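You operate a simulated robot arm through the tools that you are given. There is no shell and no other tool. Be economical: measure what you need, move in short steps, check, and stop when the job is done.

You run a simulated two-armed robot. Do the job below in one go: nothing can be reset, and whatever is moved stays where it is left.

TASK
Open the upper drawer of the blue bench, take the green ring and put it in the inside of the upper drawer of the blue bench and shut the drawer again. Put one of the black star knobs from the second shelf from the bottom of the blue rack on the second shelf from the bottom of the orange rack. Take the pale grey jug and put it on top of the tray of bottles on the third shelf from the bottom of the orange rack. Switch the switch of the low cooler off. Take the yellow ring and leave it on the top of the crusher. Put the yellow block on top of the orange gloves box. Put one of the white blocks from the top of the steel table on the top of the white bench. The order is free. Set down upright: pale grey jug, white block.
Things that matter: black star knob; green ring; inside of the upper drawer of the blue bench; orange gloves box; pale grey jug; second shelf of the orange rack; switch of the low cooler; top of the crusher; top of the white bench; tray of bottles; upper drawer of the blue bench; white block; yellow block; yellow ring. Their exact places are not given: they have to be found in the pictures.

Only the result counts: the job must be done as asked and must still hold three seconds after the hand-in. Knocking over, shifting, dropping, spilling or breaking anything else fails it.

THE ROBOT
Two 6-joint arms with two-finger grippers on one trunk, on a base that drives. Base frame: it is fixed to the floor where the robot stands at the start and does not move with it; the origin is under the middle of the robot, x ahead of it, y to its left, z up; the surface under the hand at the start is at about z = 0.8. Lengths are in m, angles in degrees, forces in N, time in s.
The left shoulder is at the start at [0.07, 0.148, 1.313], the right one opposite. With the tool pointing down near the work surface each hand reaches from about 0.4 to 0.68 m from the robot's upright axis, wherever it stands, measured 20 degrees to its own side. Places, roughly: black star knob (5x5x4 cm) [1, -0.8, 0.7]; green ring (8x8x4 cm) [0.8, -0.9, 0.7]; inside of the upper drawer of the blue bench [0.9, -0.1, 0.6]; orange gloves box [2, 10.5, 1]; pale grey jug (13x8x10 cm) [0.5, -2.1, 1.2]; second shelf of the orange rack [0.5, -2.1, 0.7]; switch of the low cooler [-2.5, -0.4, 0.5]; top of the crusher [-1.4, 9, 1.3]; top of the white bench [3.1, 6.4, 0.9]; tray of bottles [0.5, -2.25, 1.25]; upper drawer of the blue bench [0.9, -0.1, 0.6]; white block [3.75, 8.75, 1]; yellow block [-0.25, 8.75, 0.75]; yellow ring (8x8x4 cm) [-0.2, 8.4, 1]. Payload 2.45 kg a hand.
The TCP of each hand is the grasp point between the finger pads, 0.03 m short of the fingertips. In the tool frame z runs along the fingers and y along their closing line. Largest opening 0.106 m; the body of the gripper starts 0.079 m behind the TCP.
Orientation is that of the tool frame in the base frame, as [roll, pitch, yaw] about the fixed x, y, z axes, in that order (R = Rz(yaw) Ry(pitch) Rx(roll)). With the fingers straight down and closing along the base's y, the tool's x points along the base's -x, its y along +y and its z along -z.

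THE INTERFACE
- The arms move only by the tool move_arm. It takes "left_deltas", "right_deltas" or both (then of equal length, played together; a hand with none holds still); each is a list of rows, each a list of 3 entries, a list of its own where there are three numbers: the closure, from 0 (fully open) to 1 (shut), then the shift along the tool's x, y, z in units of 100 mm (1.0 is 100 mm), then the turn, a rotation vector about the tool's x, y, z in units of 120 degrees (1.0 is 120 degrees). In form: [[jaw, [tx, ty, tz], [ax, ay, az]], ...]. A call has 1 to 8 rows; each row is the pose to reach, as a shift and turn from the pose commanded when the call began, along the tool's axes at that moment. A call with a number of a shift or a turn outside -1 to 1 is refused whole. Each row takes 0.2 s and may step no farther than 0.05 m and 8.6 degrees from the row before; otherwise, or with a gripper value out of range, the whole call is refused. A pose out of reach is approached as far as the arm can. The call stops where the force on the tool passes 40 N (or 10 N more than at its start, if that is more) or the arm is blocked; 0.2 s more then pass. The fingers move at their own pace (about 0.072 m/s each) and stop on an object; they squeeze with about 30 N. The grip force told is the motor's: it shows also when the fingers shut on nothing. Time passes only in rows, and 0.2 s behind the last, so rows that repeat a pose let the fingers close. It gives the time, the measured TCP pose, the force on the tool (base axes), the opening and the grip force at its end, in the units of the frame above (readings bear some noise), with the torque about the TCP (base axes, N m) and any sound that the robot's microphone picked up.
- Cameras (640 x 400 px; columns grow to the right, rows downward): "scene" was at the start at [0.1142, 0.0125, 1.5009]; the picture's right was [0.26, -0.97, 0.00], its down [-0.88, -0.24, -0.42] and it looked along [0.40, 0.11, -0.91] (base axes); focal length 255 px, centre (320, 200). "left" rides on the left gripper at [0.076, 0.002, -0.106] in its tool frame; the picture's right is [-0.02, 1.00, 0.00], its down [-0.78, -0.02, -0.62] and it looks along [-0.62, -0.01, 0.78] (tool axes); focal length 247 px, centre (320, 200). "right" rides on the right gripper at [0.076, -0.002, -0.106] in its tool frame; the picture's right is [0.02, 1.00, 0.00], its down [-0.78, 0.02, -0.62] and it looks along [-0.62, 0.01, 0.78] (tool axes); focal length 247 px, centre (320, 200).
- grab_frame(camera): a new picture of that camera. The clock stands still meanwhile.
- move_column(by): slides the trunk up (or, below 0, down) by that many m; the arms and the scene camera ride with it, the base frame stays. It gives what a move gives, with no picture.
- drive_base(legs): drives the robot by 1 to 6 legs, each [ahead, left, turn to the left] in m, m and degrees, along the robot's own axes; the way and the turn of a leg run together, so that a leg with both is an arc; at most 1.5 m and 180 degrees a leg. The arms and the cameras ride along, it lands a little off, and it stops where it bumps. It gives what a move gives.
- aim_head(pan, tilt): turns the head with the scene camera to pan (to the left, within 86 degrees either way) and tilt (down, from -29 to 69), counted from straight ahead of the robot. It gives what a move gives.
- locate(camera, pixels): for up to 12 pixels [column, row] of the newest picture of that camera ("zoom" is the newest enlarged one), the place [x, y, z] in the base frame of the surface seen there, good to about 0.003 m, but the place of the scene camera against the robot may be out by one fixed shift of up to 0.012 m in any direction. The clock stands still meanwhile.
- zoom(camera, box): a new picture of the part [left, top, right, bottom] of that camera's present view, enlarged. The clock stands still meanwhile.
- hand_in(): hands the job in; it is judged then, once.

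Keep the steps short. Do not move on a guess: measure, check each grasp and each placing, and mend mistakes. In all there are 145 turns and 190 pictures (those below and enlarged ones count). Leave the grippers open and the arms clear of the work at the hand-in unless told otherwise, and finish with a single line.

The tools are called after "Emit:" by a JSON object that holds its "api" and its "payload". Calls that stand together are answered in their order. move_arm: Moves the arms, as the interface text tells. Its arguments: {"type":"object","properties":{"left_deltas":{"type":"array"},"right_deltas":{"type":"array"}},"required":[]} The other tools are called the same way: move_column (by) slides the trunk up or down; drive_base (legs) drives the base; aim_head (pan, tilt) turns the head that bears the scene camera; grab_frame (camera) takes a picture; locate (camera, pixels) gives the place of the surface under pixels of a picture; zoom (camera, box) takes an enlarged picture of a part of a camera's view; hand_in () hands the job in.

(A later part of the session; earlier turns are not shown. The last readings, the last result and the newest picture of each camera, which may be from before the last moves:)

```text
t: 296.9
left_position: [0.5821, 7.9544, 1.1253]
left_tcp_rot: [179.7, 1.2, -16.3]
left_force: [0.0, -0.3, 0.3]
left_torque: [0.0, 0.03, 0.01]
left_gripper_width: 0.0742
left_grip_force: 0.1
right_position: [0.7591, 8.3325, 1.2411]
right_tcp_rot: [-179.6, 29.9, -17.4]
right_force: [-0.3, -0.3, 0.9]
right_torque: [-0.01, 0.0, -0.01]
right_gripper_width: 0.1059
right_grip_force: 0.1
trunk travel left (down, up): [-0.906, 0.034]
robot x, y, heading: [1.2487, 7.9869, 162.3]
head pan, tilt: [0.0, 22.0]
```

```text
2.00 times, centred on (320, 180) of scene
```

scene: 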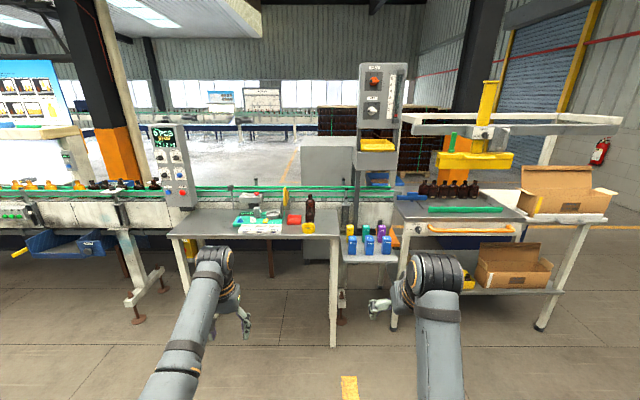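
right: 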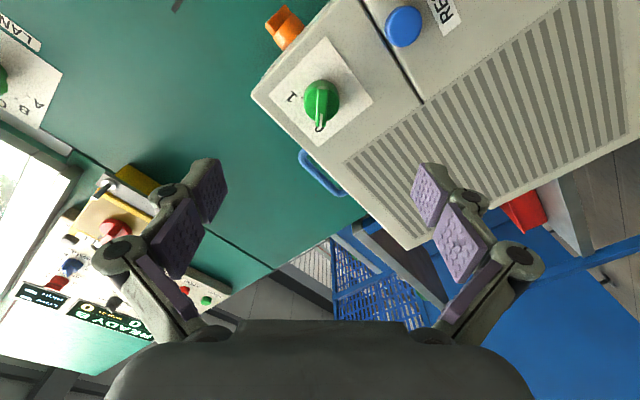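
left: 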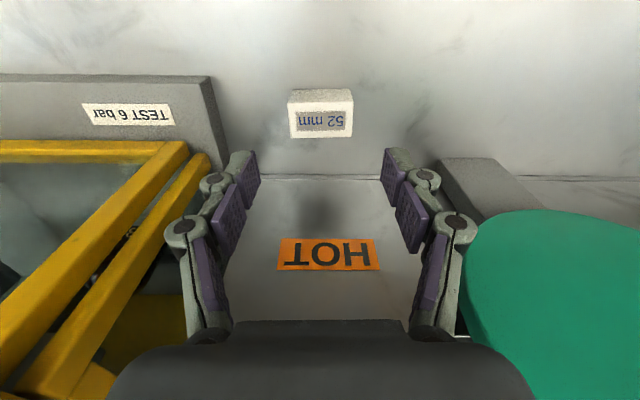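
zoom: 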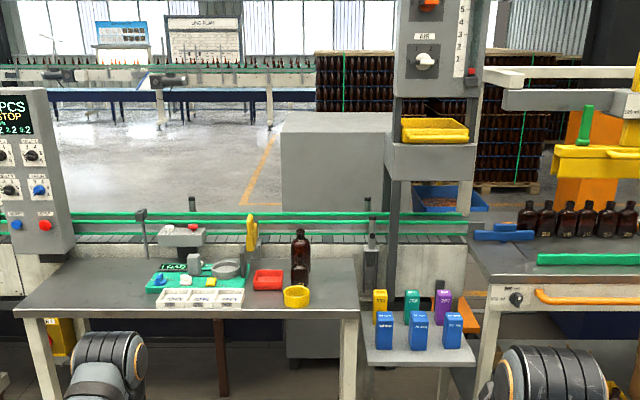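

Emit:
{"api": "locate", "payload": {"camera": "zoom", "pixels": [[296, 303], [296, 290], [381, 305], [381, 292], [381, 320], [335, 130], [335, 120], [335, 200], [430, 170], [350, 315], [420, 355], [430, 130]]}}

Emit:
{"api": "zoom", "payload": {"camera": "scene", "box": [280, 190, 420, 280]}}

Emit:
{"api": "zoom", "payload": {"camera": "scene", "box": [280, 50, 440, 210]}}

```text
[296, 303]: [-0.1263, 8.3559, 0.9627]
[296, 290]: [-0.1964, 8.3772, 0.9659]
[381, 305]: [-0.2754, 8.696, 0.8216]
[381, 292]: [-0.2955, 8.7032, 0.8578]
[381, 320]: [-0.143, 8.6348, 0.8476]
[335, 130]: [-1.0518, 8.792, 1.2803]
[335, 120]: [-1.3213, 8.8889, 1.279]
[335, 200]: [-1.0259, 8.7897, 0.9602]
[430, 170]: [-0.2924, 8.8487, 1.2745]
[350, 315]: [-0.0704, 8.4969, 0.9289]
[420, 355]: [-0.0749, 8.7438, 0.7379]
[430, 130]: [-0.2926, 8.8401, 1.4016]
```

```text
4.44 times, centred on (350, 235) of scene
```

zoom: 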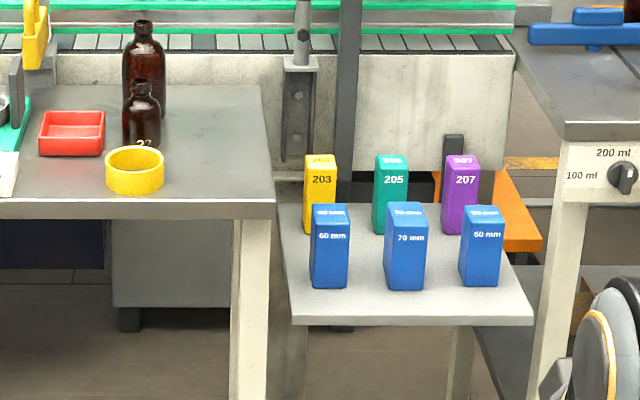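

```text
2.50 times, centred on (360, 130) of scene
```

zoom: 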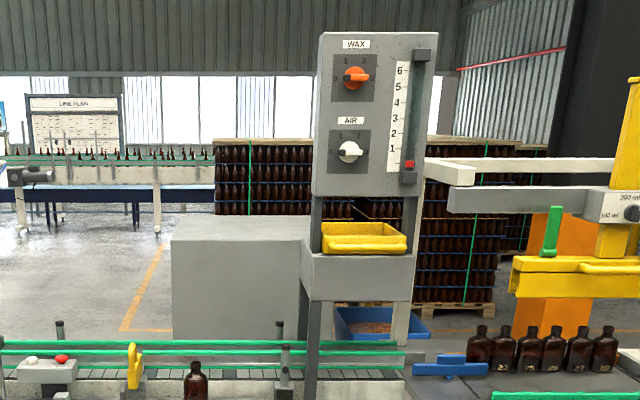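

I see the yellow ring (on the table), the yellow block "203" (small shelf, back row) and the crusher (grey box behind the conveyor). First get the block with the right hand: retract the left a bit, approach.

Emit:
{"api": "move_arm", "payload": {"left_deltas": [[0, [0.2, 0, 0], [0, 0, 0]], [0, [0.4, 0, 0], [0, 0, 0]], [0, [0.6, 0, 0], [0, 0, 0]], [0, [0.8, 0, 0], [0, 0, 0]], [0, [1.0, 0, 0], [0, 0, 0]]], "right_deltas": [[0, [0, 0, 0], [0, 0.025, 0]], [0, [0, 0, 0], [0, 0.05, 0]], [0, [0, 0, 0], [0, 0.075, 0]], [0, [0, 0, 0], [0, 0.1, 0]], [0, [0, 0, 0], [0, 0.125, 0]]]}}

Emit:
{"api": "drive_base", "payload": {"legs": [[0.8, -0.037, 0]]}}

Emit:
{"api": "aim_head", "payload": {"pan": 0, "tilt": 40}}

Emit:
{"api": "grab_frame", "payload": {"camera": "scene"}}

Emit:
{"api": "grab_frame", "payload": {"camera": "right"}}

```text
t: 298.1
left_position: [0.6533, 7.9332, 1.0935]
left_tcp_rot: [179.8, 1.3, -16.5]
left_force: [0.4, -0.1, -0.3]
left_torque: [0.02, -0.01, 0.0]
left_gripper_width: 0.1061
left_grip_force: 0.0
left hand out of reach, approached as far as the arm can: row 3, 4, 5
right_position: [0.7265, 8.3326, 1.2036]
right_tcp_rot: [-179.6, 14.9, -17.6]
right_force: [0.6, 0.2, -0.7]
right_torque: [0.02, -0.01, 0.02]
right_gripper_width: 0.1061
right_grip_force: 0.1
right hand out of reach, approached as far as the arm can: row 2, 3, 4, 5
trunk travel left (down, up): [-0.906, 0.034]
robot x, y, heading: [1.2547, 7.9928, 162.2]
head pan, tilt: [0.0, 22.0]
```

```text
t: 302.4
left_position: [-0.1006, 8.2087, 1.0934]
left_tcp_rot: [179.9, 1.4, -16.2]
left_force: [0.5, 0.2, 0.4]
left_torque: [-0.02, 0.02, -0.05]
left_gripper_width: 0.106
left_grip_force: 0.1
right_position: [-0.0282, 8.6077, 1.2041]
right_tcp_rot: [-179.6, 15.1, -17.4]
right_force: [0.4, 0.3, 1.1]
right_torque: [0.02, 0.02, 0.05]
right_gripper_width: 0.1061
right_grip_force: 0.0
trunk travel left (down, up): [-0.906, 0.034]
robot x, y, heading: [0.4968, 8.2673, 162.9]
head pan, tilt: [0.0, 22.0]
```

```text
t: 303.2
left_position: [-0.1001, 8.207, 1.092]
left_tcp_rot: [179.9, 1.3, -16.3]
left_force: [0.4, 0.0, 0.0]
left_torque: [-0.01, 0.01, -0.01]
left_gripper_width: 0.106
left_grip_force: 0.1
right_position: [-0.0279, 8.6075, 1.2034]
right_tcp_rot: [-179.6, 14.9, -17.4]
right_force: [-0.8, 0.0, -0.4]
right_torque: [0.02, 0.01, -0.03]
right_gripper_width: 0.1061
right_grip_force: 0.1
trunk travel left (down, up): [-0.906, 0.034]
robot x, y, heading: [0.4959, 8.2693, 162.9]
head pan, tilt: [0.0, 40.0]
```

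```text
77 pictures are left
```

scene: 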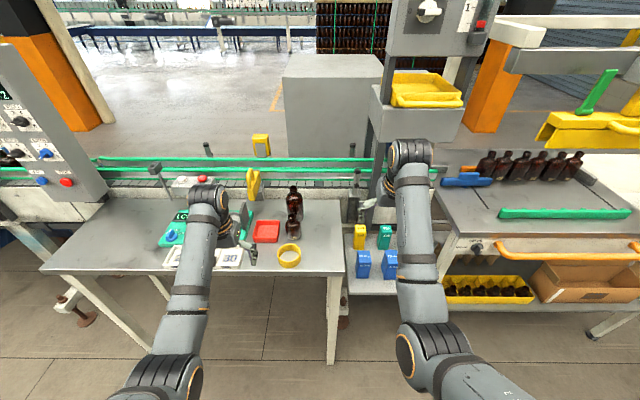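

```text
76 pictures are left
```

right: 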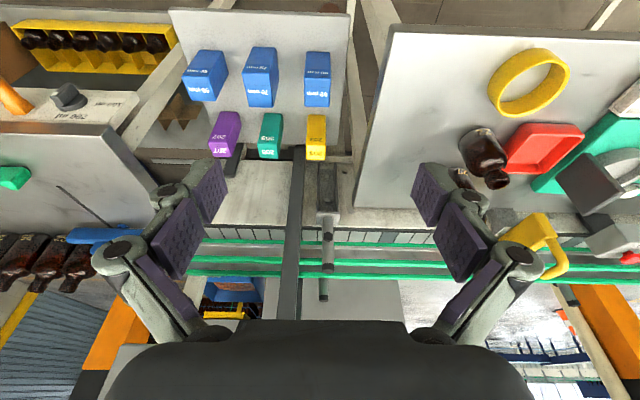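

Emit:
{"api": "locate", "payload": {"camera": "right", "pixels": [[316, 155], [308, 152], [325, 152], [316, 125], [318, 98], [270, 155], [298, 200], [328, 230], [530, 50], [490, 95], [568, 70], [530, 108]]}}

Emit:
{"api": "locate", "payload": {"camera": "scene", "pixels": [[375, 105], [380, 125], [458, 125], [392, 80], [365, 190], [355, 200], [360, 228], [300, 60], [370, 60], [290, 130]]}}

```text
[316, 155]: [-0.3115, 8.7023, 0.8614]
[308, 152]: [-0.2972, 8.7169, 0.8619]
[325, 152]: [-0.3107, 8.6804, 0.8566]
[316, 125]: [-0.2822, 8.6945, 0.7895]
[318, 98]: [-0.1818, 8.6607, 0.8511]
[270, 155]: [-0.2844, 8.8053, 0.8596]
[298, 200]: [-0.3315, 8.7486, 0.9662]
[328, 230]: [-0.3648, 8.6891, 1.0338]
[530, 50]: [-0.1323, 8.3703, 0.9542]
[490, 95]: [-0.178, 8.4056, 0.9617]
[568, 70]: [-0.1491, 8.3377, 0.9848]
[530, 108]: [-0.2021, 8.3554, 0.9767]
```

```text
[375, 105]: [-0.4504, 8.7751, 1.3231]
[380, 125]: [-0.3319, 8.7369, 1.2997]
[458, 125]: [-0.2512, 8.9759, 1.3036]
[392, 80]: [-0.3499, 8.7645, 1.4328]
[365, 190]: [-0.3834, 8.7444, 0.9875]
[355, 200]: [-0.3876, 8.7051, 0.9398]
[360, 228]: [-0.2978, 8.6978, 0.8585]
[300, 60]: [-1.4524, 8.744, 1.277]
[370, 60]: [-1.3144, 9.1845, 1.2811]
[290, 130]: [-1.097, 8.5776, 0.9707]
```

Emit:
{"api": "move_arm", "payload": {"left_deltas": [[0, [0, 0, -0.25], [0, -0.065, 0]], [0, [0, 0, -0.5], [0, -0.13, 0]], [0, [0, 0, -0.75], [0, -0.19, 0]], [0, [0, 0, -1.0], [0, -0.25, 0]]]}}

Emit:
{"api": "drive_base", "payload": {"legs": [[0.18, 0, -0.4]]}}

Emit:
{"api": "move_column", "payload": {"by": -0.17}}

Emit:
{"api": "grab_frame", "payload": {"camera": "right"}}

Emit:
{"api": "grab_frame", "payload": {"camera": "left"}}

```text
t: 304.2
left_position: [-0.0972, 8.2076, 1.1931]
left_tcp_rot: [179.7, 31.6, -16.5]
left_force: [-0.3, -0.4, -0.7]
left_torque: [-0.04, 0.01, -0.01]
left_gripper_width: 0.106
left_grip_force: 0.1
right_position: [-0.0276, 8.6063, 1.2031]
right_tcp_rot: [-179.6, 14.9, -17.4]
right_force: [-0.3, 0.2, -0.8]
right_torque: [0.01, 0.04, 0.01]
right_gripper_width: 0.1062
right_grip_force: 0.1
trunk travel left (down, up): [-0.906, 0.034]
robot x, y, heading: [0.4964, 8.2689, 162.5]
head pan, tilt: [0.0, 40.0]
```

```text
t: 305.7
left_position: [-0.2695, 8.2654, 1.1947]
left_tcp_rot: [179.9, 31.5, -16.7]
left_force: [0.7, 0.2, 0.0]
left_torque: [0.03, 0.0, -0.02]
left_gripper_width: 0.1061
left_grip_force: 0.0
right_position: [-0.1973, 8.6657, 1.2045]
right_tcp_rot: [-179.6, 15.1, -17.7]
right_force: [0.1, 0.4, -0.3]
right_torque: [-0.03, 0.04, 0.01]
right_gripper_width: 0.106
right_grip_force: 0.0
trunk travel left (down, up): [-0.906, 0.034]
robot x, y, heading: [0.3262, 8.3212, 162.2]
head pan, tilt: [0.0, 40.0]
```

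```text
t: 307.6
left_position: [-0.2719, 8.2667, 1.0242]
left_tcp_rot: [179.7, 31.4, -16.7]
left_force: [-0.2, -0.1, 0.2]
left_torque: [0.0, -0.01, -0.01]
left_gripper_width: 0.1058
left_grip_force: 0.0
right_position: [-0.1999, 8.6662, 1.0338]
right_tcp_rot: [-179.6, 14.9, -17.7]
right_force: [0.5, 0.7, -0.2]
right_torque: [-0.01, 0.02, -0.01]
right_gripper_width: 0.1061
right_grip_force: 0.0
trunk travel left (down, up): [-0.736, 0.204]
robot x, y, heading: [0.3256, 8.3234, 162.1]
head pan, tilt: [0.0, 40.0]
```

```text
75 pictures are left
```

right: 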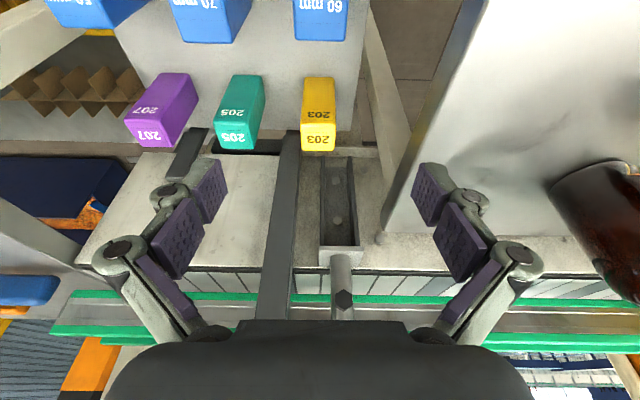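

```text
74 pictures are left
```

left: 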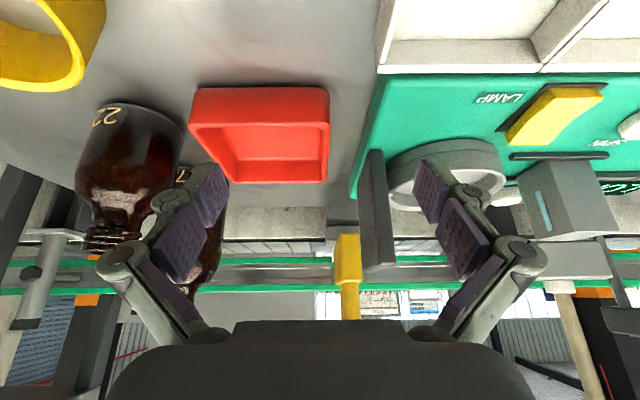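

Emit:
{"api": "move_arm", "payload": {"right_deltas": [[0.25, [-0.28, 0, 0.08], [0, 0, 0]], [0.25, [-0.56, 0, 0.16], [0, 0, 0]], [0.25, [-0.9, 0, 0.35], [0, 0, 0]], [0.25, [-0.87, 0, 0.65], [0, 0, 0]], [0.25, [-0.834, 0, 0.946], [0, 0, 0]], [0.25, [-0.834, 0, 0.946], [0, 0, 0]]]}}

Emit:
{"api": "grab_frame", "payload": {"camera": "right"}}

Emit:
{"api": "locate", "payload": {"camera": "left", "pixels": [[130, 170], [110, 235], [160, 120], [200, 240], [260, 100], [375, 230], [345, 250]]}}

```text
t: 309.0
left_position: [-0.2738, 8.2665, 1.0237]
left_tcp_rot: [179.8, 31.5, -16.7]
left_force: [0.3, -0.4, 0.1]
left_torque: [-0.01, -0.01, -0.01]
left_gripper_width: 0.106
left_grip_force: 0.0
right_position: [-0.3, 8.6991, 0.9621]
right_tcp_rot: [-179.6, 14.9, -17.8]
right_force: [0.8, -0.3, 0.0]
right_torque: [-0.01, 0.01, 0.02]
right_gripper_width: 0.0796
right_grip_force: 0.0
trunk travel left (down, up): [-0.736, 0.204]
robot x, y, heading: [0.3235, 8.3226, 162.0]
head pan, tilt: [0.0, 40.0]
```

```text
73 pictures are left
```

right: 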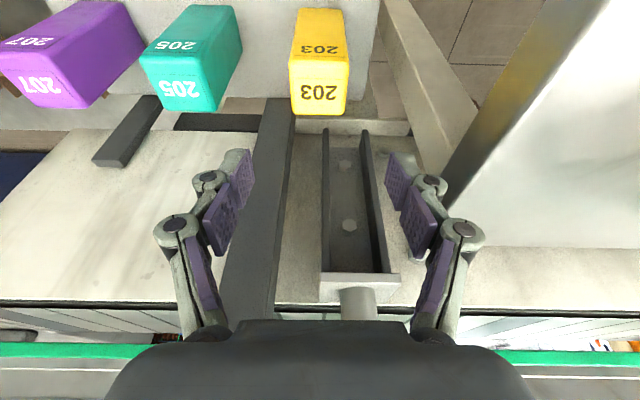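

```text
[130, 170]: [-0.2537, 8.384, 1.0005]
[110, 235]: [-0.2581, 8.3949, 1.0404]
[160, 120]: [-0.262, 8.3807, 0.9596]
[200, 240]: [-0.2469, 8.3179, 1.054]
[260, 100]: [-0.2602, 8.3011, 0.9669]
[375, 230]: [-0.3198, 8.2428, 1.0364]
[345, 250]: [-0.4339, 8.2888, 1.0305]
```

Emit:
{"api": "locate", "payload": {"camera": "right", "pixels": [[318, 75], [318, 108], [296, 108], [344, 108], [318, 60], [318, 20], [275, 130]]}}

Emit:
{"api": "move_arm", "payload": {"right_deltas": [[0.25, [0.08, 0, 0.3], [0, 0, 0]], [0.25, [0.16, 0, 0.6], [0, 0, 0]], [0.25, [0.24, 0, 0.9], [0, 0, 0]], [0.25, [0.24, 0, 0.9], [0, 0, 0]]]}}

Emit:
{"api": "grab_frame", "payload": {"camera": "right"}}

```text
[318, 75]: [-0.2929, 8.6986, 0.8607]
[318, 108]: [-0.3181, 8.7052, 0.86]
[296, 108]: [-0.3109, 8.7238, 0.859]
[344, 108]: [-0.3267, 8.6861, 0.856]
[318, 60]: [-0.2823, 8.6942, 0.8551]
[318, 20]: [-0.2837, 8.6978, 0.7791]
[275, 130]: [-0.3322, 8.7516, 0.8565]
```

```text
t: 310.0
left_position: [-0.2727, 8.2669, 1.0228]
left_tcp_rot: [179.8, 31.5, -16.7]
left_force: [-0.1, 1.4, -0.3]
left_torque: [0.0, -0.01, -0.03]
left_gripper_width: 0.1059
left_grip_force: 0.0
right_position: [-0.3003, 8.6992, 0.8698]
right_tcp_rot: [-179.5, 14.9, -17.6]
right_force: [0.6, 0.3, 0.8]
right_torque: [-0.02, 0.0, 0.04]
right_gripper_width: 0.0795
right_grip_force: 0.1
trunk travel left (down, up): [-0.736, 0.204]
robot x, y, heading: [0.3226, 8.3221, 162.1]
head pan, tilt: [0.0, 40.0]
```

```text
72 pictures are left
```

right: 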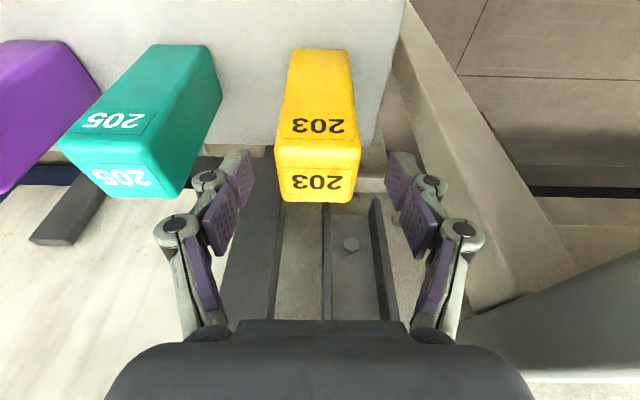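

Emit:
{"api": "move_arm", "payload": {"right_deltas": [[0.25, [0.05, 0, 0.16], [0, 0, 0]], [0.25, [0.09, 0, 0.32], [0, 0, 0]], [0.7, [0.09, 0, 0.32], [0, 0, 0]], [1, [0.09, 0, 0.32], [0, 0, 0]], [1, [0.09, 0, 0.32], [0, 0, 0]], [1, [0.04, 0, 0.12], [0, 0, 0]], [1, [-0.05, 0, -0.2], [0, 0, 0]], [1, [-0.16, 0, -0.6], [0, 0, 0]]]}}

Emit:
{"api": "move_arm", "payload": {"right_deltas": [[1, [-0.1, 0, -0.4], [0, 0, 0]], [1, [-0.19, 0, -0.75], [0, 0, 0]]]}}

Emit:
{"api": "grab_frame", "payload": {"camera": "right"}}

```text
t: 311.8
left_position: [-0.272, 8.2665, 1.0236]
left_tcp_rot: [179.8, 31.4, -16.7]
left_force: [0.8, 0.6, -0.5]
left_torque: [0.01, 0.01, -0.02]
left_gripper_width: 0.106
left_grip_force: 0.1
right_position: [-0.3217, 8.7027, 0.9279]
right_tcp_rot: [-179.6, 14.8, -17.7]
right_force: [0.3, -0.5, -1.2]
right_torque: [-0.04, 0.05, 0.01]
right_gripper_width: 0.0452
right_grip_force: 29.8
right hand out of reach, approached as far as the arm can: row 6, 7, 8
trunk travel left (down, up): [-0.736, 0.204]
robot x, y, heading: [0.3251, 8.3223, 162.3]
head pan, tilt: [0.0, 40.0]
```

```text
t: 312.4
left_position: [-0.2736, 8.2661, 1.0229]
left_tcp_rot: [179.8, 31.2, -16.7]
left_force: [1.2, -1.3, -0.5]
left_torque: [0.03, -0.01, -0.02]
left_gripper_width: 0.1061
left_grip_force: 0.0
right_position: [-0.3235, 8.7045, 0.9764]
right_tcp_rot: [-179.5, 13.1, -17.7]
right_force: [-1.5, 1.0, -6.8]
right_torque: [-0.04, -0.12, 0.01]
right_gripper_width: 0.0453
right_grip_force: 29.9
right hand out of reach, approached as far as the arm can: row 1, 2
trunk travel left (down, up): [-0.736, 0.204]
robot x, y, heading: [0.3222, 8.3243, 162.1]
head pan, tilt: [0.0, 40.0]
stopped in row 2 (right hand): the force on the tool passed its limit at 52 N (the readings are from after the stop); the commanded pose is now the measured one
```

```text
71 pictures are left
```

right: 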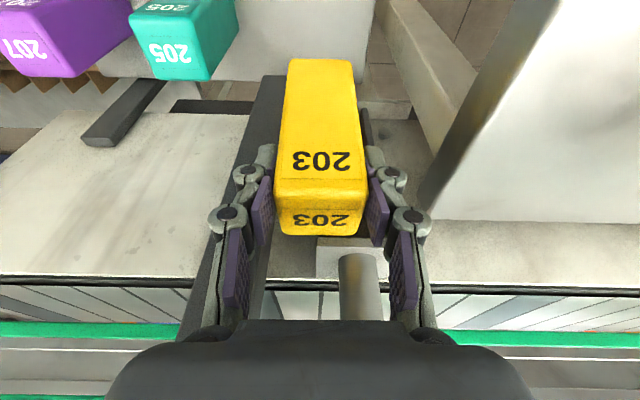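

Something above was touched lightly on the rise. I move the hand back towards me, then drive back.

Emit:
{"api": "move_arm", "payload": {"right_deltas": [[1, [0.15, 0, 0.0], [0, 0, 0]], [1, [0.4, 0, -0.08], [0, 0, 0]], [1, [0.75, 0, -0.18], [0, 0, 0]], [1, [0.95, 0, -0.23], [0, 0, 0]]]}}

Emit:
{"api": "grab_frame", "payload": {"camera": "scene"}}

```text
t: 313.4
left_position: [-0.2726, 8.2675, 1.0226]
left_tcp_rot: [179.7, 31.2, -16.7]
left_force: [-0.9, -0.1, 0.0]
left_torque: [-0.01, -0.03, 0.04]
left_gripper_width: 0.1058
left_grip_force: 0.1
right_position: [-0.3253, 8.6962, 0.9683]
right_tcp_rot: [-179.5, 13.3, -17.7]
right_force: [-0.6, 0.5, -1.5]
right_torque: [0.0, -0.02, 0.02]
right_gripper_width: 0.045
right_grip_force: 30.1
right hand out of reach, approached as far as the arm can: row 1, 2, 3, 4
trunk travel left (down, up): [-0.736, 0.204]
robot x, y, heading: [0.3234, 8.3227, 162.1]
head pan, tilt: [0.0, 40.0]
```

```text
70 pictures are left
```

scene: 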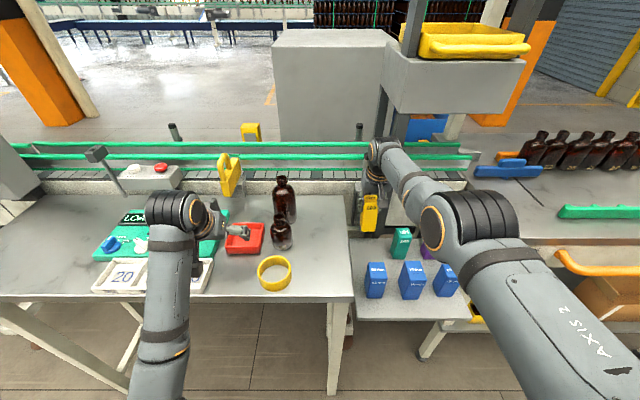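

Emit:
{"api": "drive_base", "payload": {"legs": [[-0.055, 0, 0.3]]}}

Emit:
{"api": "move_column", "payload": {"by": 0.1}}

Emit:
{"api": "grab_frame", "payload": {"camera": "scene"}}

```text
t: 314.3
left_position: [-0.2242, 8.2481, 1.0215]
left_tcp_rot: [179.8, 31.2, -16.4]
left_force: [-0.1, -0.3, 0.3]
left_torque: [-0.02, -0.01, -0.01]
left_gripper_width: 0.1059
left_grip_force: 0.0
right_position: [-0.2768, 8.6768, 0.9655]
right_tcp_rot: [-179.4, 13.0, -17.4]
right_force: [-0.9, 0.5, -2.4]
right_torque: [0.0, -0.03, -0.01]
right_gripper_width: 0.0452
right_grip_force: 29.9
trunk travel left (down, up): [-0.736, 0.204]
robot x, y, heading: [0.3759, 8.3079, 162.6]
head pan, tilt: [0.0, 40.0]
```

```text
t: 315.6
left_position: [-0.2194, 8.2472, 1.1228]
left_tcp_rot: [179.8, 31.3, -16.4]
left_force: [-0.8, 0.3, 1.3]
left_torque: [0.04, 0.02, 0.0]
left_gripper_width: 0.1062
left_grip_force: 0.1
right_position: [-0.2747, 8.6754, 1.0678]
right_tcp_rot: [-179.5, 13.2, -17.4]
right_force: [0.5, 0.2, -1.4]
right_torque: [0.01, 0.04, 0.03]
right_gripper_width: 0.0453
right_grip_force: 30.0
trunk travel left (down, up): [-0.836, 0.104]
robot x, y, heading: [0.3777, 8.3039, 162.6]
head pan, tilt: [0.0, 40.0]
```

```text
69 pictures are left
```

scene: 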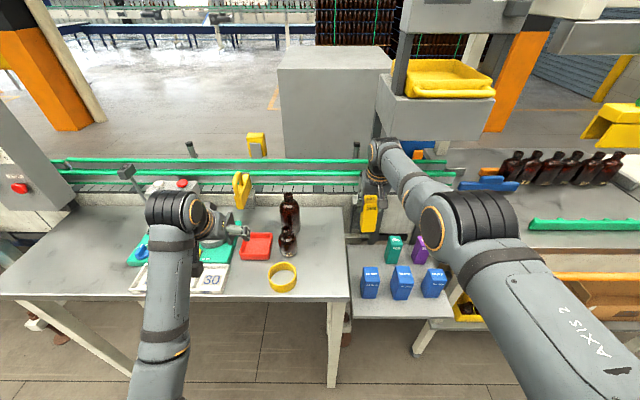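

Emit:
{"api": "drive_base", "payload": {"legs": [[-0.09, -0.134, -0.1]]}}

Emit:
{"api": "grab_frame", "payload": {"camera": "left"}}

Emit:
{"api": "grab_frame", "payload": {"camera": "scene"}}

```text
t: 317.1
left_position: [-0.0965, 8.3472, 1.121]
left_tcp_rot: [179.9, 31.2, -16.5]
left_force: [-1.8, -1.2, -0.3]
left_torque: [0.01, 0.01, 0.0]
left_gripper_width: 0.1058
left_grip_force: 0.0
right_position: [-0.1509, 8.7757, 1.0664]
right_tcp_rot: [-179.4, 13.1, -17.5]
right_force: [-0.7, -0.3, -1.8]
right_torque: [0.02, -0.02, 0.02]
right_gripper_width: 0.0454
right_grip_force: 30.0
trunk travel left (down, up): [-0.836, 0.104]
robot x, y, heading: [0.4999, 8.4064, 162.3]
head pan, tilt: [0.0, 40.0]
```

```text
68 pictures are left
```

left: 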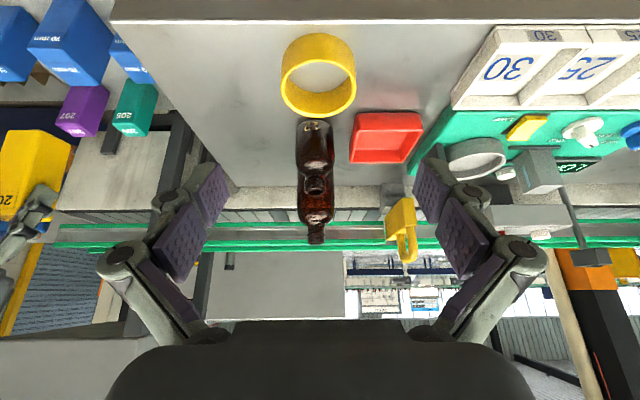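

```text
67 pictures are left
```

scene: 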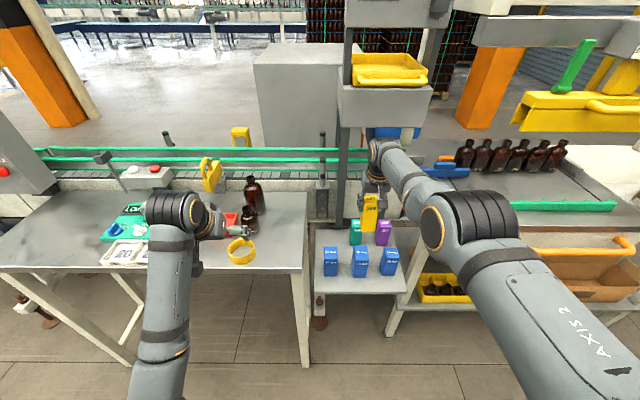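

Emit:
{"api": "locate", "payload": {"camera": "left", "pixels": [[318, 33], [318, 50], [282, 60], [357, 70], [318, 114], [318, 105], [318, 80], [285, 90], [352, 95], [316, 135], [318, 20]]}}

```text
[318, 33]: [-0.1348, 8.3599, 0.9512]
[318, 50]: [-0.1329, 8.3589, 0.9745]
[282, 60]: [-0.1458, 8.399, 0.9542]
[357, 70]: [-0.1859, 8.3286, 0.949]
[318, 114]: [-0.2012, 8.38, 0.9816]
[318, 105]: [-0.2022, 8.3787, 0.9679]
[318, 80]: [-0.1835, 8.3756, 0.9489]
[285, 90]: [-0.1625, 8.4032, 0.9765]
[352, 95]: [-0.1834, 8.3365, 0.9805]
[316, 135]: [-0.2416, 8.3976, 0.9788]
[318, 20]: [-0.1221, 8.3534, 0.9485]
```

Emit:
{"api": "move_arm", "payload": {"left_deltas": [[0, [-0.22, 0, 0.13], [0, 0, 0]], [0, [-0.44, 0, 0.27], [0, 0, 0]], [0, [-0.5, 0, 0.6], [0, 0, 0]], [0, [-0.295, 0, 0.998], [0, 0, 0]]]}}

Emit:
{"api": "grab_frame", "payload": {"camera": "left"}}

```text
t: 318.1
left_position: [-0.1701, 8.3707, 1.0517]
left_tcp_rot: [179.7, 31.4, -16.5]
left_force: [0.3, 0.6, -0.3]
left_torque: [0.0, -0.02, 0.0]
left_gripper_width: 0.1059
left_grip_force: 0.0
right_position: [-0.1485, 8.7769, 1.0676]
right_tcp_rot: [-179.5, 13.2, -17.5]
right_force: [-0.3, 0.3, -1.1]
right_torque: [-0.02, -0.01, 0.01]
right_gripper_width: 0.0454
right_grip_force: 30.0
trunk travel left (down, up): [-0.836, 0.104]
robot x, y, heading: [0.5055, 8.4084, 162.4]
head pan, tilt: [0.0, 40.0]
```

```text
66 pictures are left
```

left: 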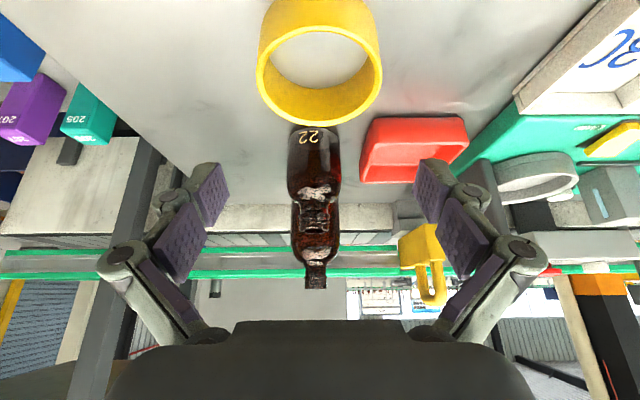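

Emit:
{"api": "locate", "payload": {"camera": "left", "pixels": [[372, 120], [370, 140], [362, 170], [420, 118], [316, 130], [380, 60]]}}

```text
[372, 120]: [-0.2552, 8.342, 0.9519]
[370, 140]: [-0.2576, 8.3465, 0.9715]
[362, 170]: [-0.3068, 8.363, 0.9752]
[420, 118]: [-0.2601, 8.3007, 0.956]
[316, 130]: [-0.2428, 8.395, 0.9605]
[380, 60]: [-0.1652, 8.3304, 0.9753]
```

Emit:
{"api": "move_arm", "payload": {"left_deltas": [[0, [0.12, 0, 0.2], [0, 0, 0]], [0, [0.24, 0, 0.4], [0, 0, 0]], [0, [0.357, 0, 0.59], [0, 0, 0]], [0.5, [0.357, 0, 0.59], [0, 0, 0]], [1, [0.357, 0, 0.59], [0, 0, 0]], [1, [0.357, 0, 0.59], [0, 0, 0]]]}}

Emit:
{"api": "grab_frame", "payload": {"camera": "left"}}

```text
t: 319.5
left_position: [-0.1695, 8.3707, 0.9831]
left_tcp_rot: [179.8, 31.3, -16.6]
left_force: [0.0, 0.6, 1.1]
left_torque: [0.04, -0.06, -0.03]
left_gripper_width: 0.073
left_grip_force: 29.6
right_position: [-0.1486, 8.7776, 1.0674]
right_tcp_rot: [-179.6, 13.2, -17.5]
right_force: [0.6, 0.7, -1.3]
right_torque: [0.0, 0.02, -0.01]
right_gripper_width: 0.0452
right_grip_force: 30.3
trunk travel left (down, up): [-0.836, 0.104]
robot x, y, heading: [0.5033, 8.4053, 162.4]
head pan, tilt: [0.0, 40.0]
```

```text
65 pictures are left
```

left: 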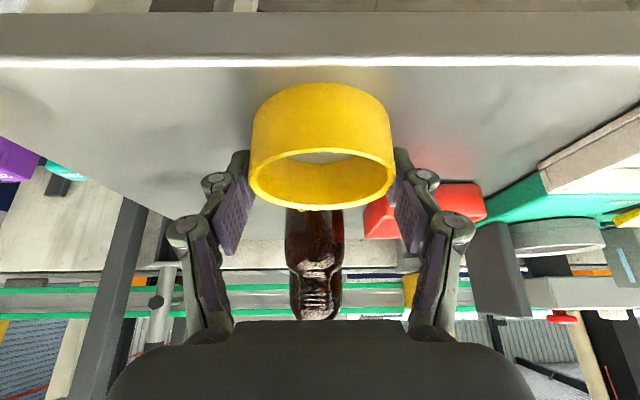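

Ring gripped. Lift, back out, then look for the gloves box and the way around to the crusher.

Emit:
{"api": "move_arm", "payload": {"left_deltas": [[1, [-0.13, 0, -0.21], [0, 0, 0]], [1, [-0.26, 0, -0.43], [0, 0, 0]], [1, [-0.39, 0, -0.64], [0, 0, 0]], [1, [-0.518, 0, -0.855], [0, 0, 0]]]}}

Emit:
{"api": "drive_base", "payload": {"legs": [[-0.7, 0, 0]]}}

Emit:
{"api": "aim_head", "payload": {"pan": -50, "tilt": 20}}

Emit:
{"api": "grab_frame", "payload": {"camera": "scene"}}

Emit:
{"api": "aim_head", "payload": {"pan": -80, "tilt": 20}}

Emit:
{"api": "grab_frame", "payload": {"camera": "scene"}}

```text
t: 320.5
left_position: [-0.1694, 8.37, 1.0846]
left_tcp_rot: [179.8, 31.3, -16.6]
left_force: [-0.5, 0.0, -1.0]
left_torque: [0.0, -0.02, 0.0]
left_gripper_width: 0.0734
left_grip_force: 29.9
right_position: [-0.1478, 8.777, 1.0683]
right_tcp_rot: [-179.6, 13.2, -17.4]
right_force: [-0.9, -0.5, -2.2]
right_torque: [-0.04, 0.02, 0.03]
right_gripper_width: 0.0452
right_grip_force: 30.4
trunk travel left (down, up): [-0.836, 0.104]
robot x, y, heading: [0.4995, 8.4045, 162.3]
head pan, tilt: [0.0, 40.0]
```

```text
t: 324.3
left_position: [0.4938, 8.1583, 1.0832]
left_tcp_rot: [179.8, 31.4, -16.6]
left_force: [-0.1, -0.3, -0.2]
left_torque: [0.0, 0.01, 0.0]
left_gripper_width: 0.073
left_grip_force: 30.2
right_position: [0.5148, 8.5667, 1.0672]
right_tcp_rot: [-179.7, 13.0, -17.5]
right_force: [-0.3, -0.3, -1.7]
right_torque: [-0.01, 0.03, -0.03]
right_gripper_width: 0.045
right_grip_force: 30.3
trunk travel left (down, up): [-0.836, 0.104]
robot x, y, heading: [1.1683, 8.197, 162.4]
head pan, tilt: [0.0, 40.0]
```

```text
t: 325.5
left_position: [0.4948, 8.1583, 1.0835]
left_tcp_rot: [179.9, 31.3, -16.5]
left_force: [0.1, -0.2, -0.1]
left_torque: [0.0, -0.01, 0.02]
left_gripper_width: 0.0732
left_grip_force: 30.0
right_position: [0.5162, 8.5654, 1.0684]
right_tcp_rot: [-179.6, 13.2, -17.5]
right_force: [-0.6, -0.3, -1.0]
right_torque: [-0.01, 0.0, -0.02]
right_gripper_width: 0.0452
right_grip_force: 30.0
trunk travel left (down, up): [-0.836, 0.104]
robot x, y, heading: [1.1672, 8.1961, 162.2]
head pan, tilt: [-50.0, 20.0]
```

```text
64 pictures are left
```

scene: 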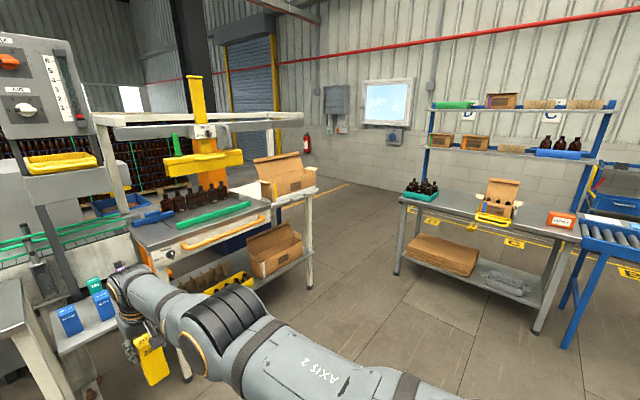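

```text
t: 326.4
left_position: [0.4946, 8.1585, 1.0835]
left_tcp_rot: [179.8, 31.3, -16.6]
left_force: [-0.1, -0.3, -0.7]
left_torque: [0.01, 0.03, 0.01]
left_gripper_width: 0.0729
left_grip_force: 30.3
right_position: [0.5143, 8.5666, 1.0668]
right_tcp_rot: [-179.6, 13.2, -17.5]
right_force: [-1.2, -0.3, -1.5]
right_torque: [0.01, 0.01, 0.0]
right_gripper_width: 0.0454
right_grip_force: 30.2
trunk travel left (down, up): [-0.836, 0.104]
robot x, y, heading: [1.1676, 8.1943, 162.2]
head pan, tilt: [-80.0, 20.0]
```

```text
63 pictures are left
```

scene: 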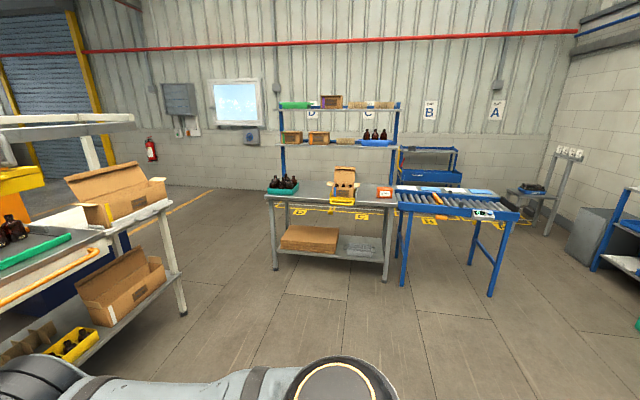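

Emit:
{"api": "zoom", "payload": {"camera": "scene", "box": [250, 140, 450, 265]}}

Emit:
{"api": "locate", "payload": {"camera": "zoom", "pixels": [[427, 168], [410, 160], [448, 160], [427, 150], [427, 180], [420, 200], [300, 195], [80, 170], [440, 205], [330, 195], [295, 170], [500, 215]]}}

Emit:
{"api": "locate", "payload": {"camera": "scene", "pixels": [[185, 310], [170, 205], [120, 300], [275, 265], [195, 190]]}}

```text
3.20 times, centred on (350, 202) of scene
```

zoom: 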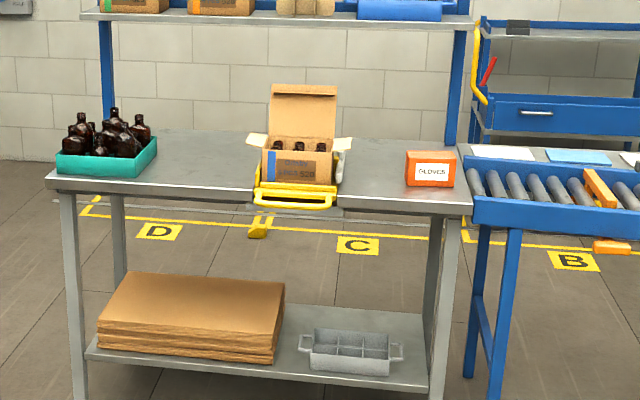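

```text
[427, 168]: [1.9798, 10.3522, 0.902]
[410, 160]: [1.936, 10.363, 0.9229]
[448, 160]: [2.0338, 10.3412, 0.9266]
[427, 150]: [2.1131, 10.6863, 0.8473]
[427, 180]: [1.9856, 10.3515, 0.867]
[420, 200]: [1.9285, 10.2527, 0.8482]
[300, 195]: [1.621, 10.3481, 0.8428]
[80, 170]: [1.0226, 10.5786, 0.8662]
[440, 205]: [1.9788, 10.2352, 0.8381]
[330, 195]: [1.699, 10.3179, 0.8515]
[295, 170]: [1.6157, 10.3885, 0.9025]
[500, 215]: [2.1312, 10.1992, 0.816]
```

```text
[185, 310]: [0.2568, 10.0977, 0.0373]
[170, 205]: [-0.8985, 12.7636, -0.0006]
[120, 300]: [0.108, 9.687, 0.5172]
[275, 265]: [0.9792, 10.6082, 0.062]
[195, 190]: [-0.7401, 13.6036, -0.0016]
```

Gloves box top ≈0.93 at (2.0,10.4). I raise the left hand with the ring, turn to face that bench and approach.

Emit:
{"api": "move_arm", "payload": {"left_deltas": [[1, [-0.13, 0, -0.21], [0, 0, 0]], [1, [-0.26, 0, -0.43], [0, 0, 0]], [1, [-0.39, 0, -0.64], [0, 0, 0]], [1, [-0.518, 0, -0.855], [0, 0, 0]]], "right_deltas": [[1, [0, 0, 0], [0, 0, 0]], [1, [0, 0, 0], [0, -0.007, 0]], [1, [0, 0, 0], [0, -0.014, 0]], [1, [0, 0, 0], [0, -0.014, 0]]]}}

Emit:
{"api": "drive_base", "payload": {"legs": [[0, 0, -90], [1.2, 0.03, 0]]}}

Emit:
{"api": "aim_head", "payload": {"pan": -5, "tilt": 35}}

Emit:
{"api": "grab_frame", "payload": {"camera": "scene"}}

Emit:
{"api": "grab_frame", "payload": {"camera": "right"}}

```text
t: 327.4
left_position: [0.4954, 8.159, 1.184]
left_tcp_rot: [179.7, 31.4, -16.7]
left_force: [1.2, 0.0, 0.1]
left_torque: [0.01, 0.0, 0.0]
left_gripper_width: 0.0732
left_grip_force: 29.7
right_position: [0.5094, 8.5678, 1.0666]
right_tcp_rot: [-179.5, 14.6, -17.5]
right_force: [0.6, -0.6, -2.3]
right_torque: [-0.03, -0.01, 0.0]
right_gripper_width: 0.0452
right_grip_force: 29.8
right hand out of reach, approached as far as the arm can: row 3, 4
trunk travel left (down, up): [-0.836, 0.104]
robot x, y, heading: [1.1676, 8.1957, 162.4]
head pan, tilt: [-80.0, 20.0]
```

```text
t: 337.3
left_position: [1.4572, 10.0153, 1.1845]
left_tcp_rot: [179.8, 31.4, -106.2]
left_force: [0.1, 0.8, -0.3]
left_torque: [0.01, -0.01, -0.02]
left_gripper_width: 0.0732
left_grip_force: 29.7
right_position: [1.8643, 10.0018, 1.0661]
right_tcp_rot: [-179.5, 14.7, -107.3]
right_force: [-0.1, 0.4, -1.8]
right_torque: [-0.01, 0.0, 0.01]
right_gripper_width: 0.0453
right_grip_force: 29.3
trunk travel left (down, up): [-0.836, 0.104]
robot x, y, heading: [1.4961, 9.3451, 72.5]
head pan, tilt: [-80.0, 20.0]
```

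```text
t: 338.8
left_position: [1.4572, 10.016, 1.1849]
left_tcp_rot: [179.9, 31.3, -106.3]
left_force: [0.0, 0.8, 0.2]
left_torque: [0.0, -0.03, 0.01]
left_gripper_width: 0.073
left_grip_force: 30.2
right_position: [1.8656, 10.0024, 1.0677]
right_tcp_rot: [-179.5, 14.7, -107.2]
right_force: [0.2, -0.2, -1.9]
right_torque: [-0.04, 0.02, 0.01]
right_gripper_width: 0.0452
right_grip_force: 30.1
trunk travel left (down, up): [-0.836, 0.104]
robot x, y, heading: [1.4933, 9.348, 72.6]
head pan, tilt: [-5.0, 35.0]
```

```text
61 pictures are left
```

scene: 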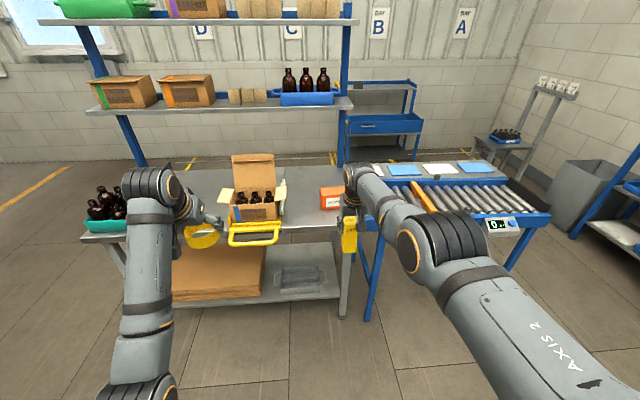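

```text
60 pictures are left
```

right: 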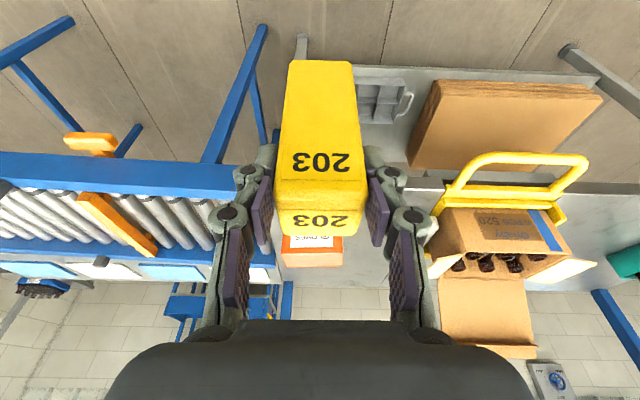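

Emit:
{"api": "zoom", "payload": {"camera": "scene", "box": [300, 170, 380, 220]}}

Emit:
{"api": "locate", "payload": {"camera": "zoom", "pixels": [[165, 150], [165, 185], [165, 210], [250, 140], [280, 190], [170, 300], [320, 300], [330, 200], [240, 230], [165, 140]]}}

Emit:
{"api": "locate", "payload": {"camera": "right", "pixels": [[285, 260], [342, 260], [312, 260], [283, 240], [312, 265], [300, 240]]}}

```text
8.00 times, centred on (340, 195) of scene
```

zoom: 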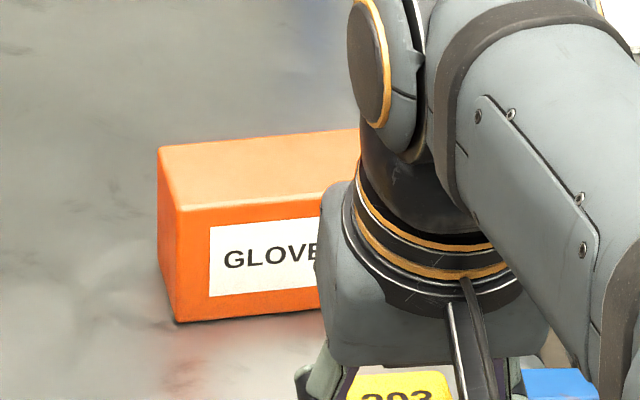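

```text
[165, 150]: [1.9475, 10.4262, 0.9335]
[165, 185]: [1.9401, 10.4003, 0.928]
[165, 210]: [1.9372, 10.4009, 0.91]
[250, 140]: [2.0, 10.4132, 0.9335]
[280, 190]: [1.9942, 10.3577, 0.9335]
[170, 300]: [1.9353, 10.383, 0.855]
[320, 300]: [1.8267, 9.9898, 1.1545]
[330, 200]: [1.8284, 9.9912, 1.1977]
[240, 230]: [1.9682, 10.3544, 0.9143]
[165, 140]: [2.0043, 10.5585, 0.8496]
```

```text
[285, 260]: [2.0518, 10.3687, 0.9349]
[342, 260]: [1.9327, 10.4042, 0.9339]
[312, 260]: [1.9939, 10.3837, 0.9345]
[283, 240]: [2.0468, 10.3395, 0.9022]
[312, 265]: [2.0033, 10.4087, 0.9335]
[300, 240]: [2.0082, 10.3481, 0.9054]
```

Emit:
{"api": "drive_base", "payload": {"legs": [[0.398, -0.005, 0]]}}

Emit:
{"api": "grab_frame", "payload": {"camera": "right"}}

Emit:
{"api": "grab_frame", "payload": {"camera": "scene"}}

```text
t: 341.2
left_position: [1.5783, 10.3937, 1.1835]
left_tcp_rot: [179.8, 31.5, -106.2]
left_force: [-0.8, -0.5, 0.5]
left_torque: [0.03, -0.01, 0.02]
left_gripper_width: 0.0733
left_grip_force: 29.5
right_position: [1.9877, 10.3792, 1.0681]
right_tcp_rot: [-179.4, 14.7, -107.1]
right_force: [0.0, -0.7, -1.8]
right_torque: [0.01, 0.0, 0.01]
right_gripper_width: 0.0452
right_grip_force: 30.0
trunk travel left (down, up): [-0.836, 0.104]
robot x, y, heading: [1.6227, 9.7202, 72.8]
head pan, tilt: [-5.0, 35.0]
```

```text
58 pictures are left
```

right: 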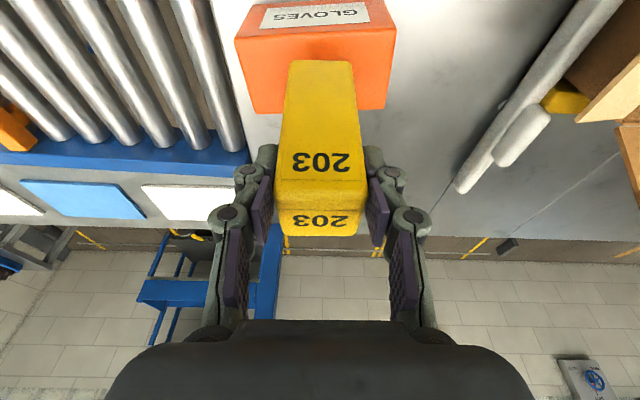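

```text
57 pictures are left
```

scene: 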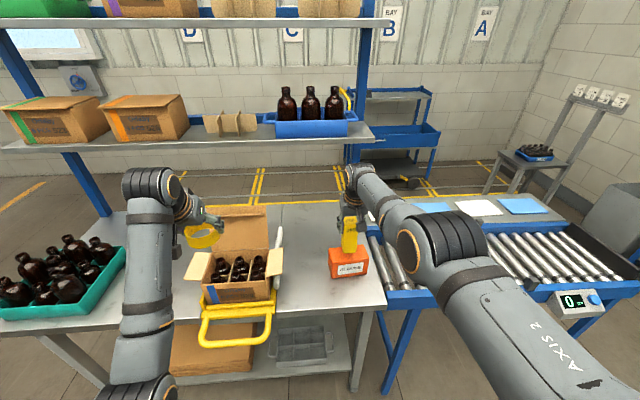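

Emit:
{"api": "locate", "payload": {"camera": "right", "pixels": [[250, 108], [383, 104], [240, 45], [393, 38], [270, 80], [375, 70]]}}

Emit:
{"api": "move_arm", "payload": {"right_deltas": [[1, [-0.08, 0, 0.02], [0, 0, 0]], [1, [-0.08, 0, 0.02], [0, 0, 0]]]}}

Emit:
{"api": "move_column", "payload": {"by": -0.03}}

Emit:
{"api": "zoom", "payload": {"camera": "scene", "box": [300, 170, 420, 300]}}

```text
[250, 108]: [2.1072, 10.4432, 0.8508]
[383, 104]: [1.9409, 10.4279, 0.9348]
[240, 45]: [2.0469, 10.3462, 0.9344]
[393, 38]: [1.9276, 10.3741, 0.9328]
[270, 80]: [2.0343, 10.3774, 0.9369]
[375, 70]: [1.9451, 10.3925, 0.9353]
```

```text
t: 341.9
left_position: [1.579, 10.3944, 1.1838]
left_tcp_rot: [179.9, 31.4, -106.2]
left_force: [-0.6, 0.3, -0.5]
left_torque: [0.01, 0.0, -0.01]
left_gripper_width: 0.073
left_grip_force: 30.0
right_position: [1.9901, 10.3812, 1.0684]
right_tcp_rot: [-179.5, 14.6, -107.1]
right_force: [-0.2, -0.9, -1.5]
right_torque: [0.0, 0.0, -0.01]
right_gripper_width: 0.0452
right_grip_force: 30.2
right hand out of reach, approached as far as the arm can: row 1, 2
trunk travel left (down, up): [-0.836, 0.104]
robot x, y, heading: [1.6212, 9.7222, 72.8]
head pan, tilt: [-5.0, 35.0]
```

```text
t: 342.6
left_position: [1.5784, 10.391, 1.1566]
left_tcp_rot: [179.8, 31.5, -106.2]
left_force: [-0.9, 0.5, 0.0]
left_torque: [-0.04, -0.03, 0.0]
left_gripper_width: 0.073
left_grip_force: 30.2
right_position: [1.9894, 10.3807, 1.0417]
right_tcp_rot: [-179.5, 15.0, -107.3]
right_force: [1.8, -3.4, 13.9]
right_torque: [0.15, 0.07, -0.02]
right_gripper_width: 0.0454
right_grip_force: 29.9
trunk travel left (down, up): [-0.806, 0.134]
robot x, y, heading: [1.6216, 9.7261, 72.8]
head pan, tilt: [-5.0, 35.0]
```

```text
3.08 times, centred on (360, 235) of scene
```

zoom: 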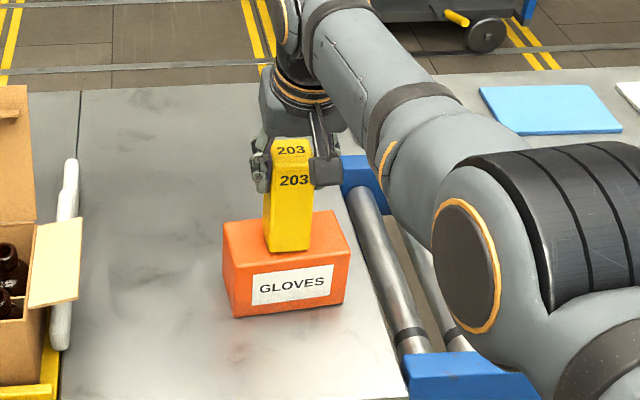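

Emit:
{"api": "move_arm", "payload": {"right_deltas": [[0.8, [0, 0, 0], [0, 0, 0]], [0.5, [0, 0, 0], [0, 0, 0]], [0.2, [0, 0, 0], [0, 0, 0]], [0.1, [0, 0, 0], [0, 0, 0]]]}}

Emit:
{"api": "move_column", "payload": {"by": 0.13}}

Emit:
{"api": "grab_frame", "payload": {"camera": "right"}}

Emit:
{"api": "zoom", "payload": {"camera": "scene", "box": [280, 150, 420, 300]}}

```text
t: 343.6
left_position: [1.5796, 10.3945, 1.1543]
left_tcp_rot: [179.8, 31.3, -106.2]
left_force: [0.3, 0.4, -0.9]
left_torque: [-0.03, 0.03, -0.03]
left_gripper_width: 0.073
left_grip_force: 29.9
right_position: [1.991, 10.3805, 1.0379]
right_tcp_rot: [-179.5, 14.5, -107.0]
right_force: [-0.2, 0.4, 1.2]
right_torque: [-0.01, -0.01, 0.0]
right_gripper_width: 0.0956
right_grip_force: 0.1
trunk travel left (down, up): [-0.806, 0.134]
robot x, y, heading: [1.6182, 9.7237, 72.7]
head pan, tilt: [-5.0, 35.0]
```

```text
t: 345.2
left_position: [1.5788, 10.3945, 1.2832]
left_tcp_rot: [179.8, 31.2, -106.2]
left_force: [-1.0, 0.6, -0.5]
left_torque: [-0.04, 0.0, 0.0]
left_gripper_width: 0.0728
left_grip_force: 29.7
right_position: [1.9883, 10.3813, 1.1684]
right_tcp_rot: [-179.4, 14.7, -107.1]
right_force: [-0.4, 1.0, 0.0]
right_torque: [0.01, -0.02, 0.01]
right_gripper_width: 0.0954
right_grip_force: 0.1
trunk travel left (down, up): [-0.936, 0.004]
robot x, y, heading: [1.6192, 9.7244, 72.7]
head pan, tilt: [-5.0, 35.0]
```

```text
55 pictures are left
```

right: 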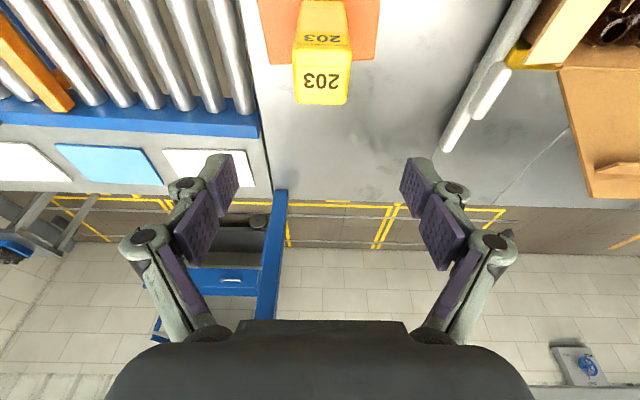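

```text
2.67 times, centred on (350, 225) of scene
```

zoom: 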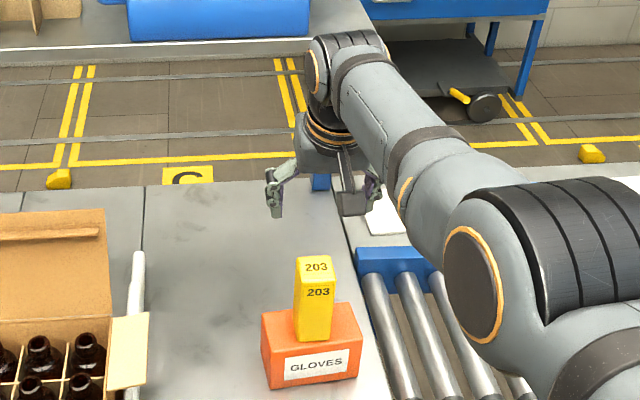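

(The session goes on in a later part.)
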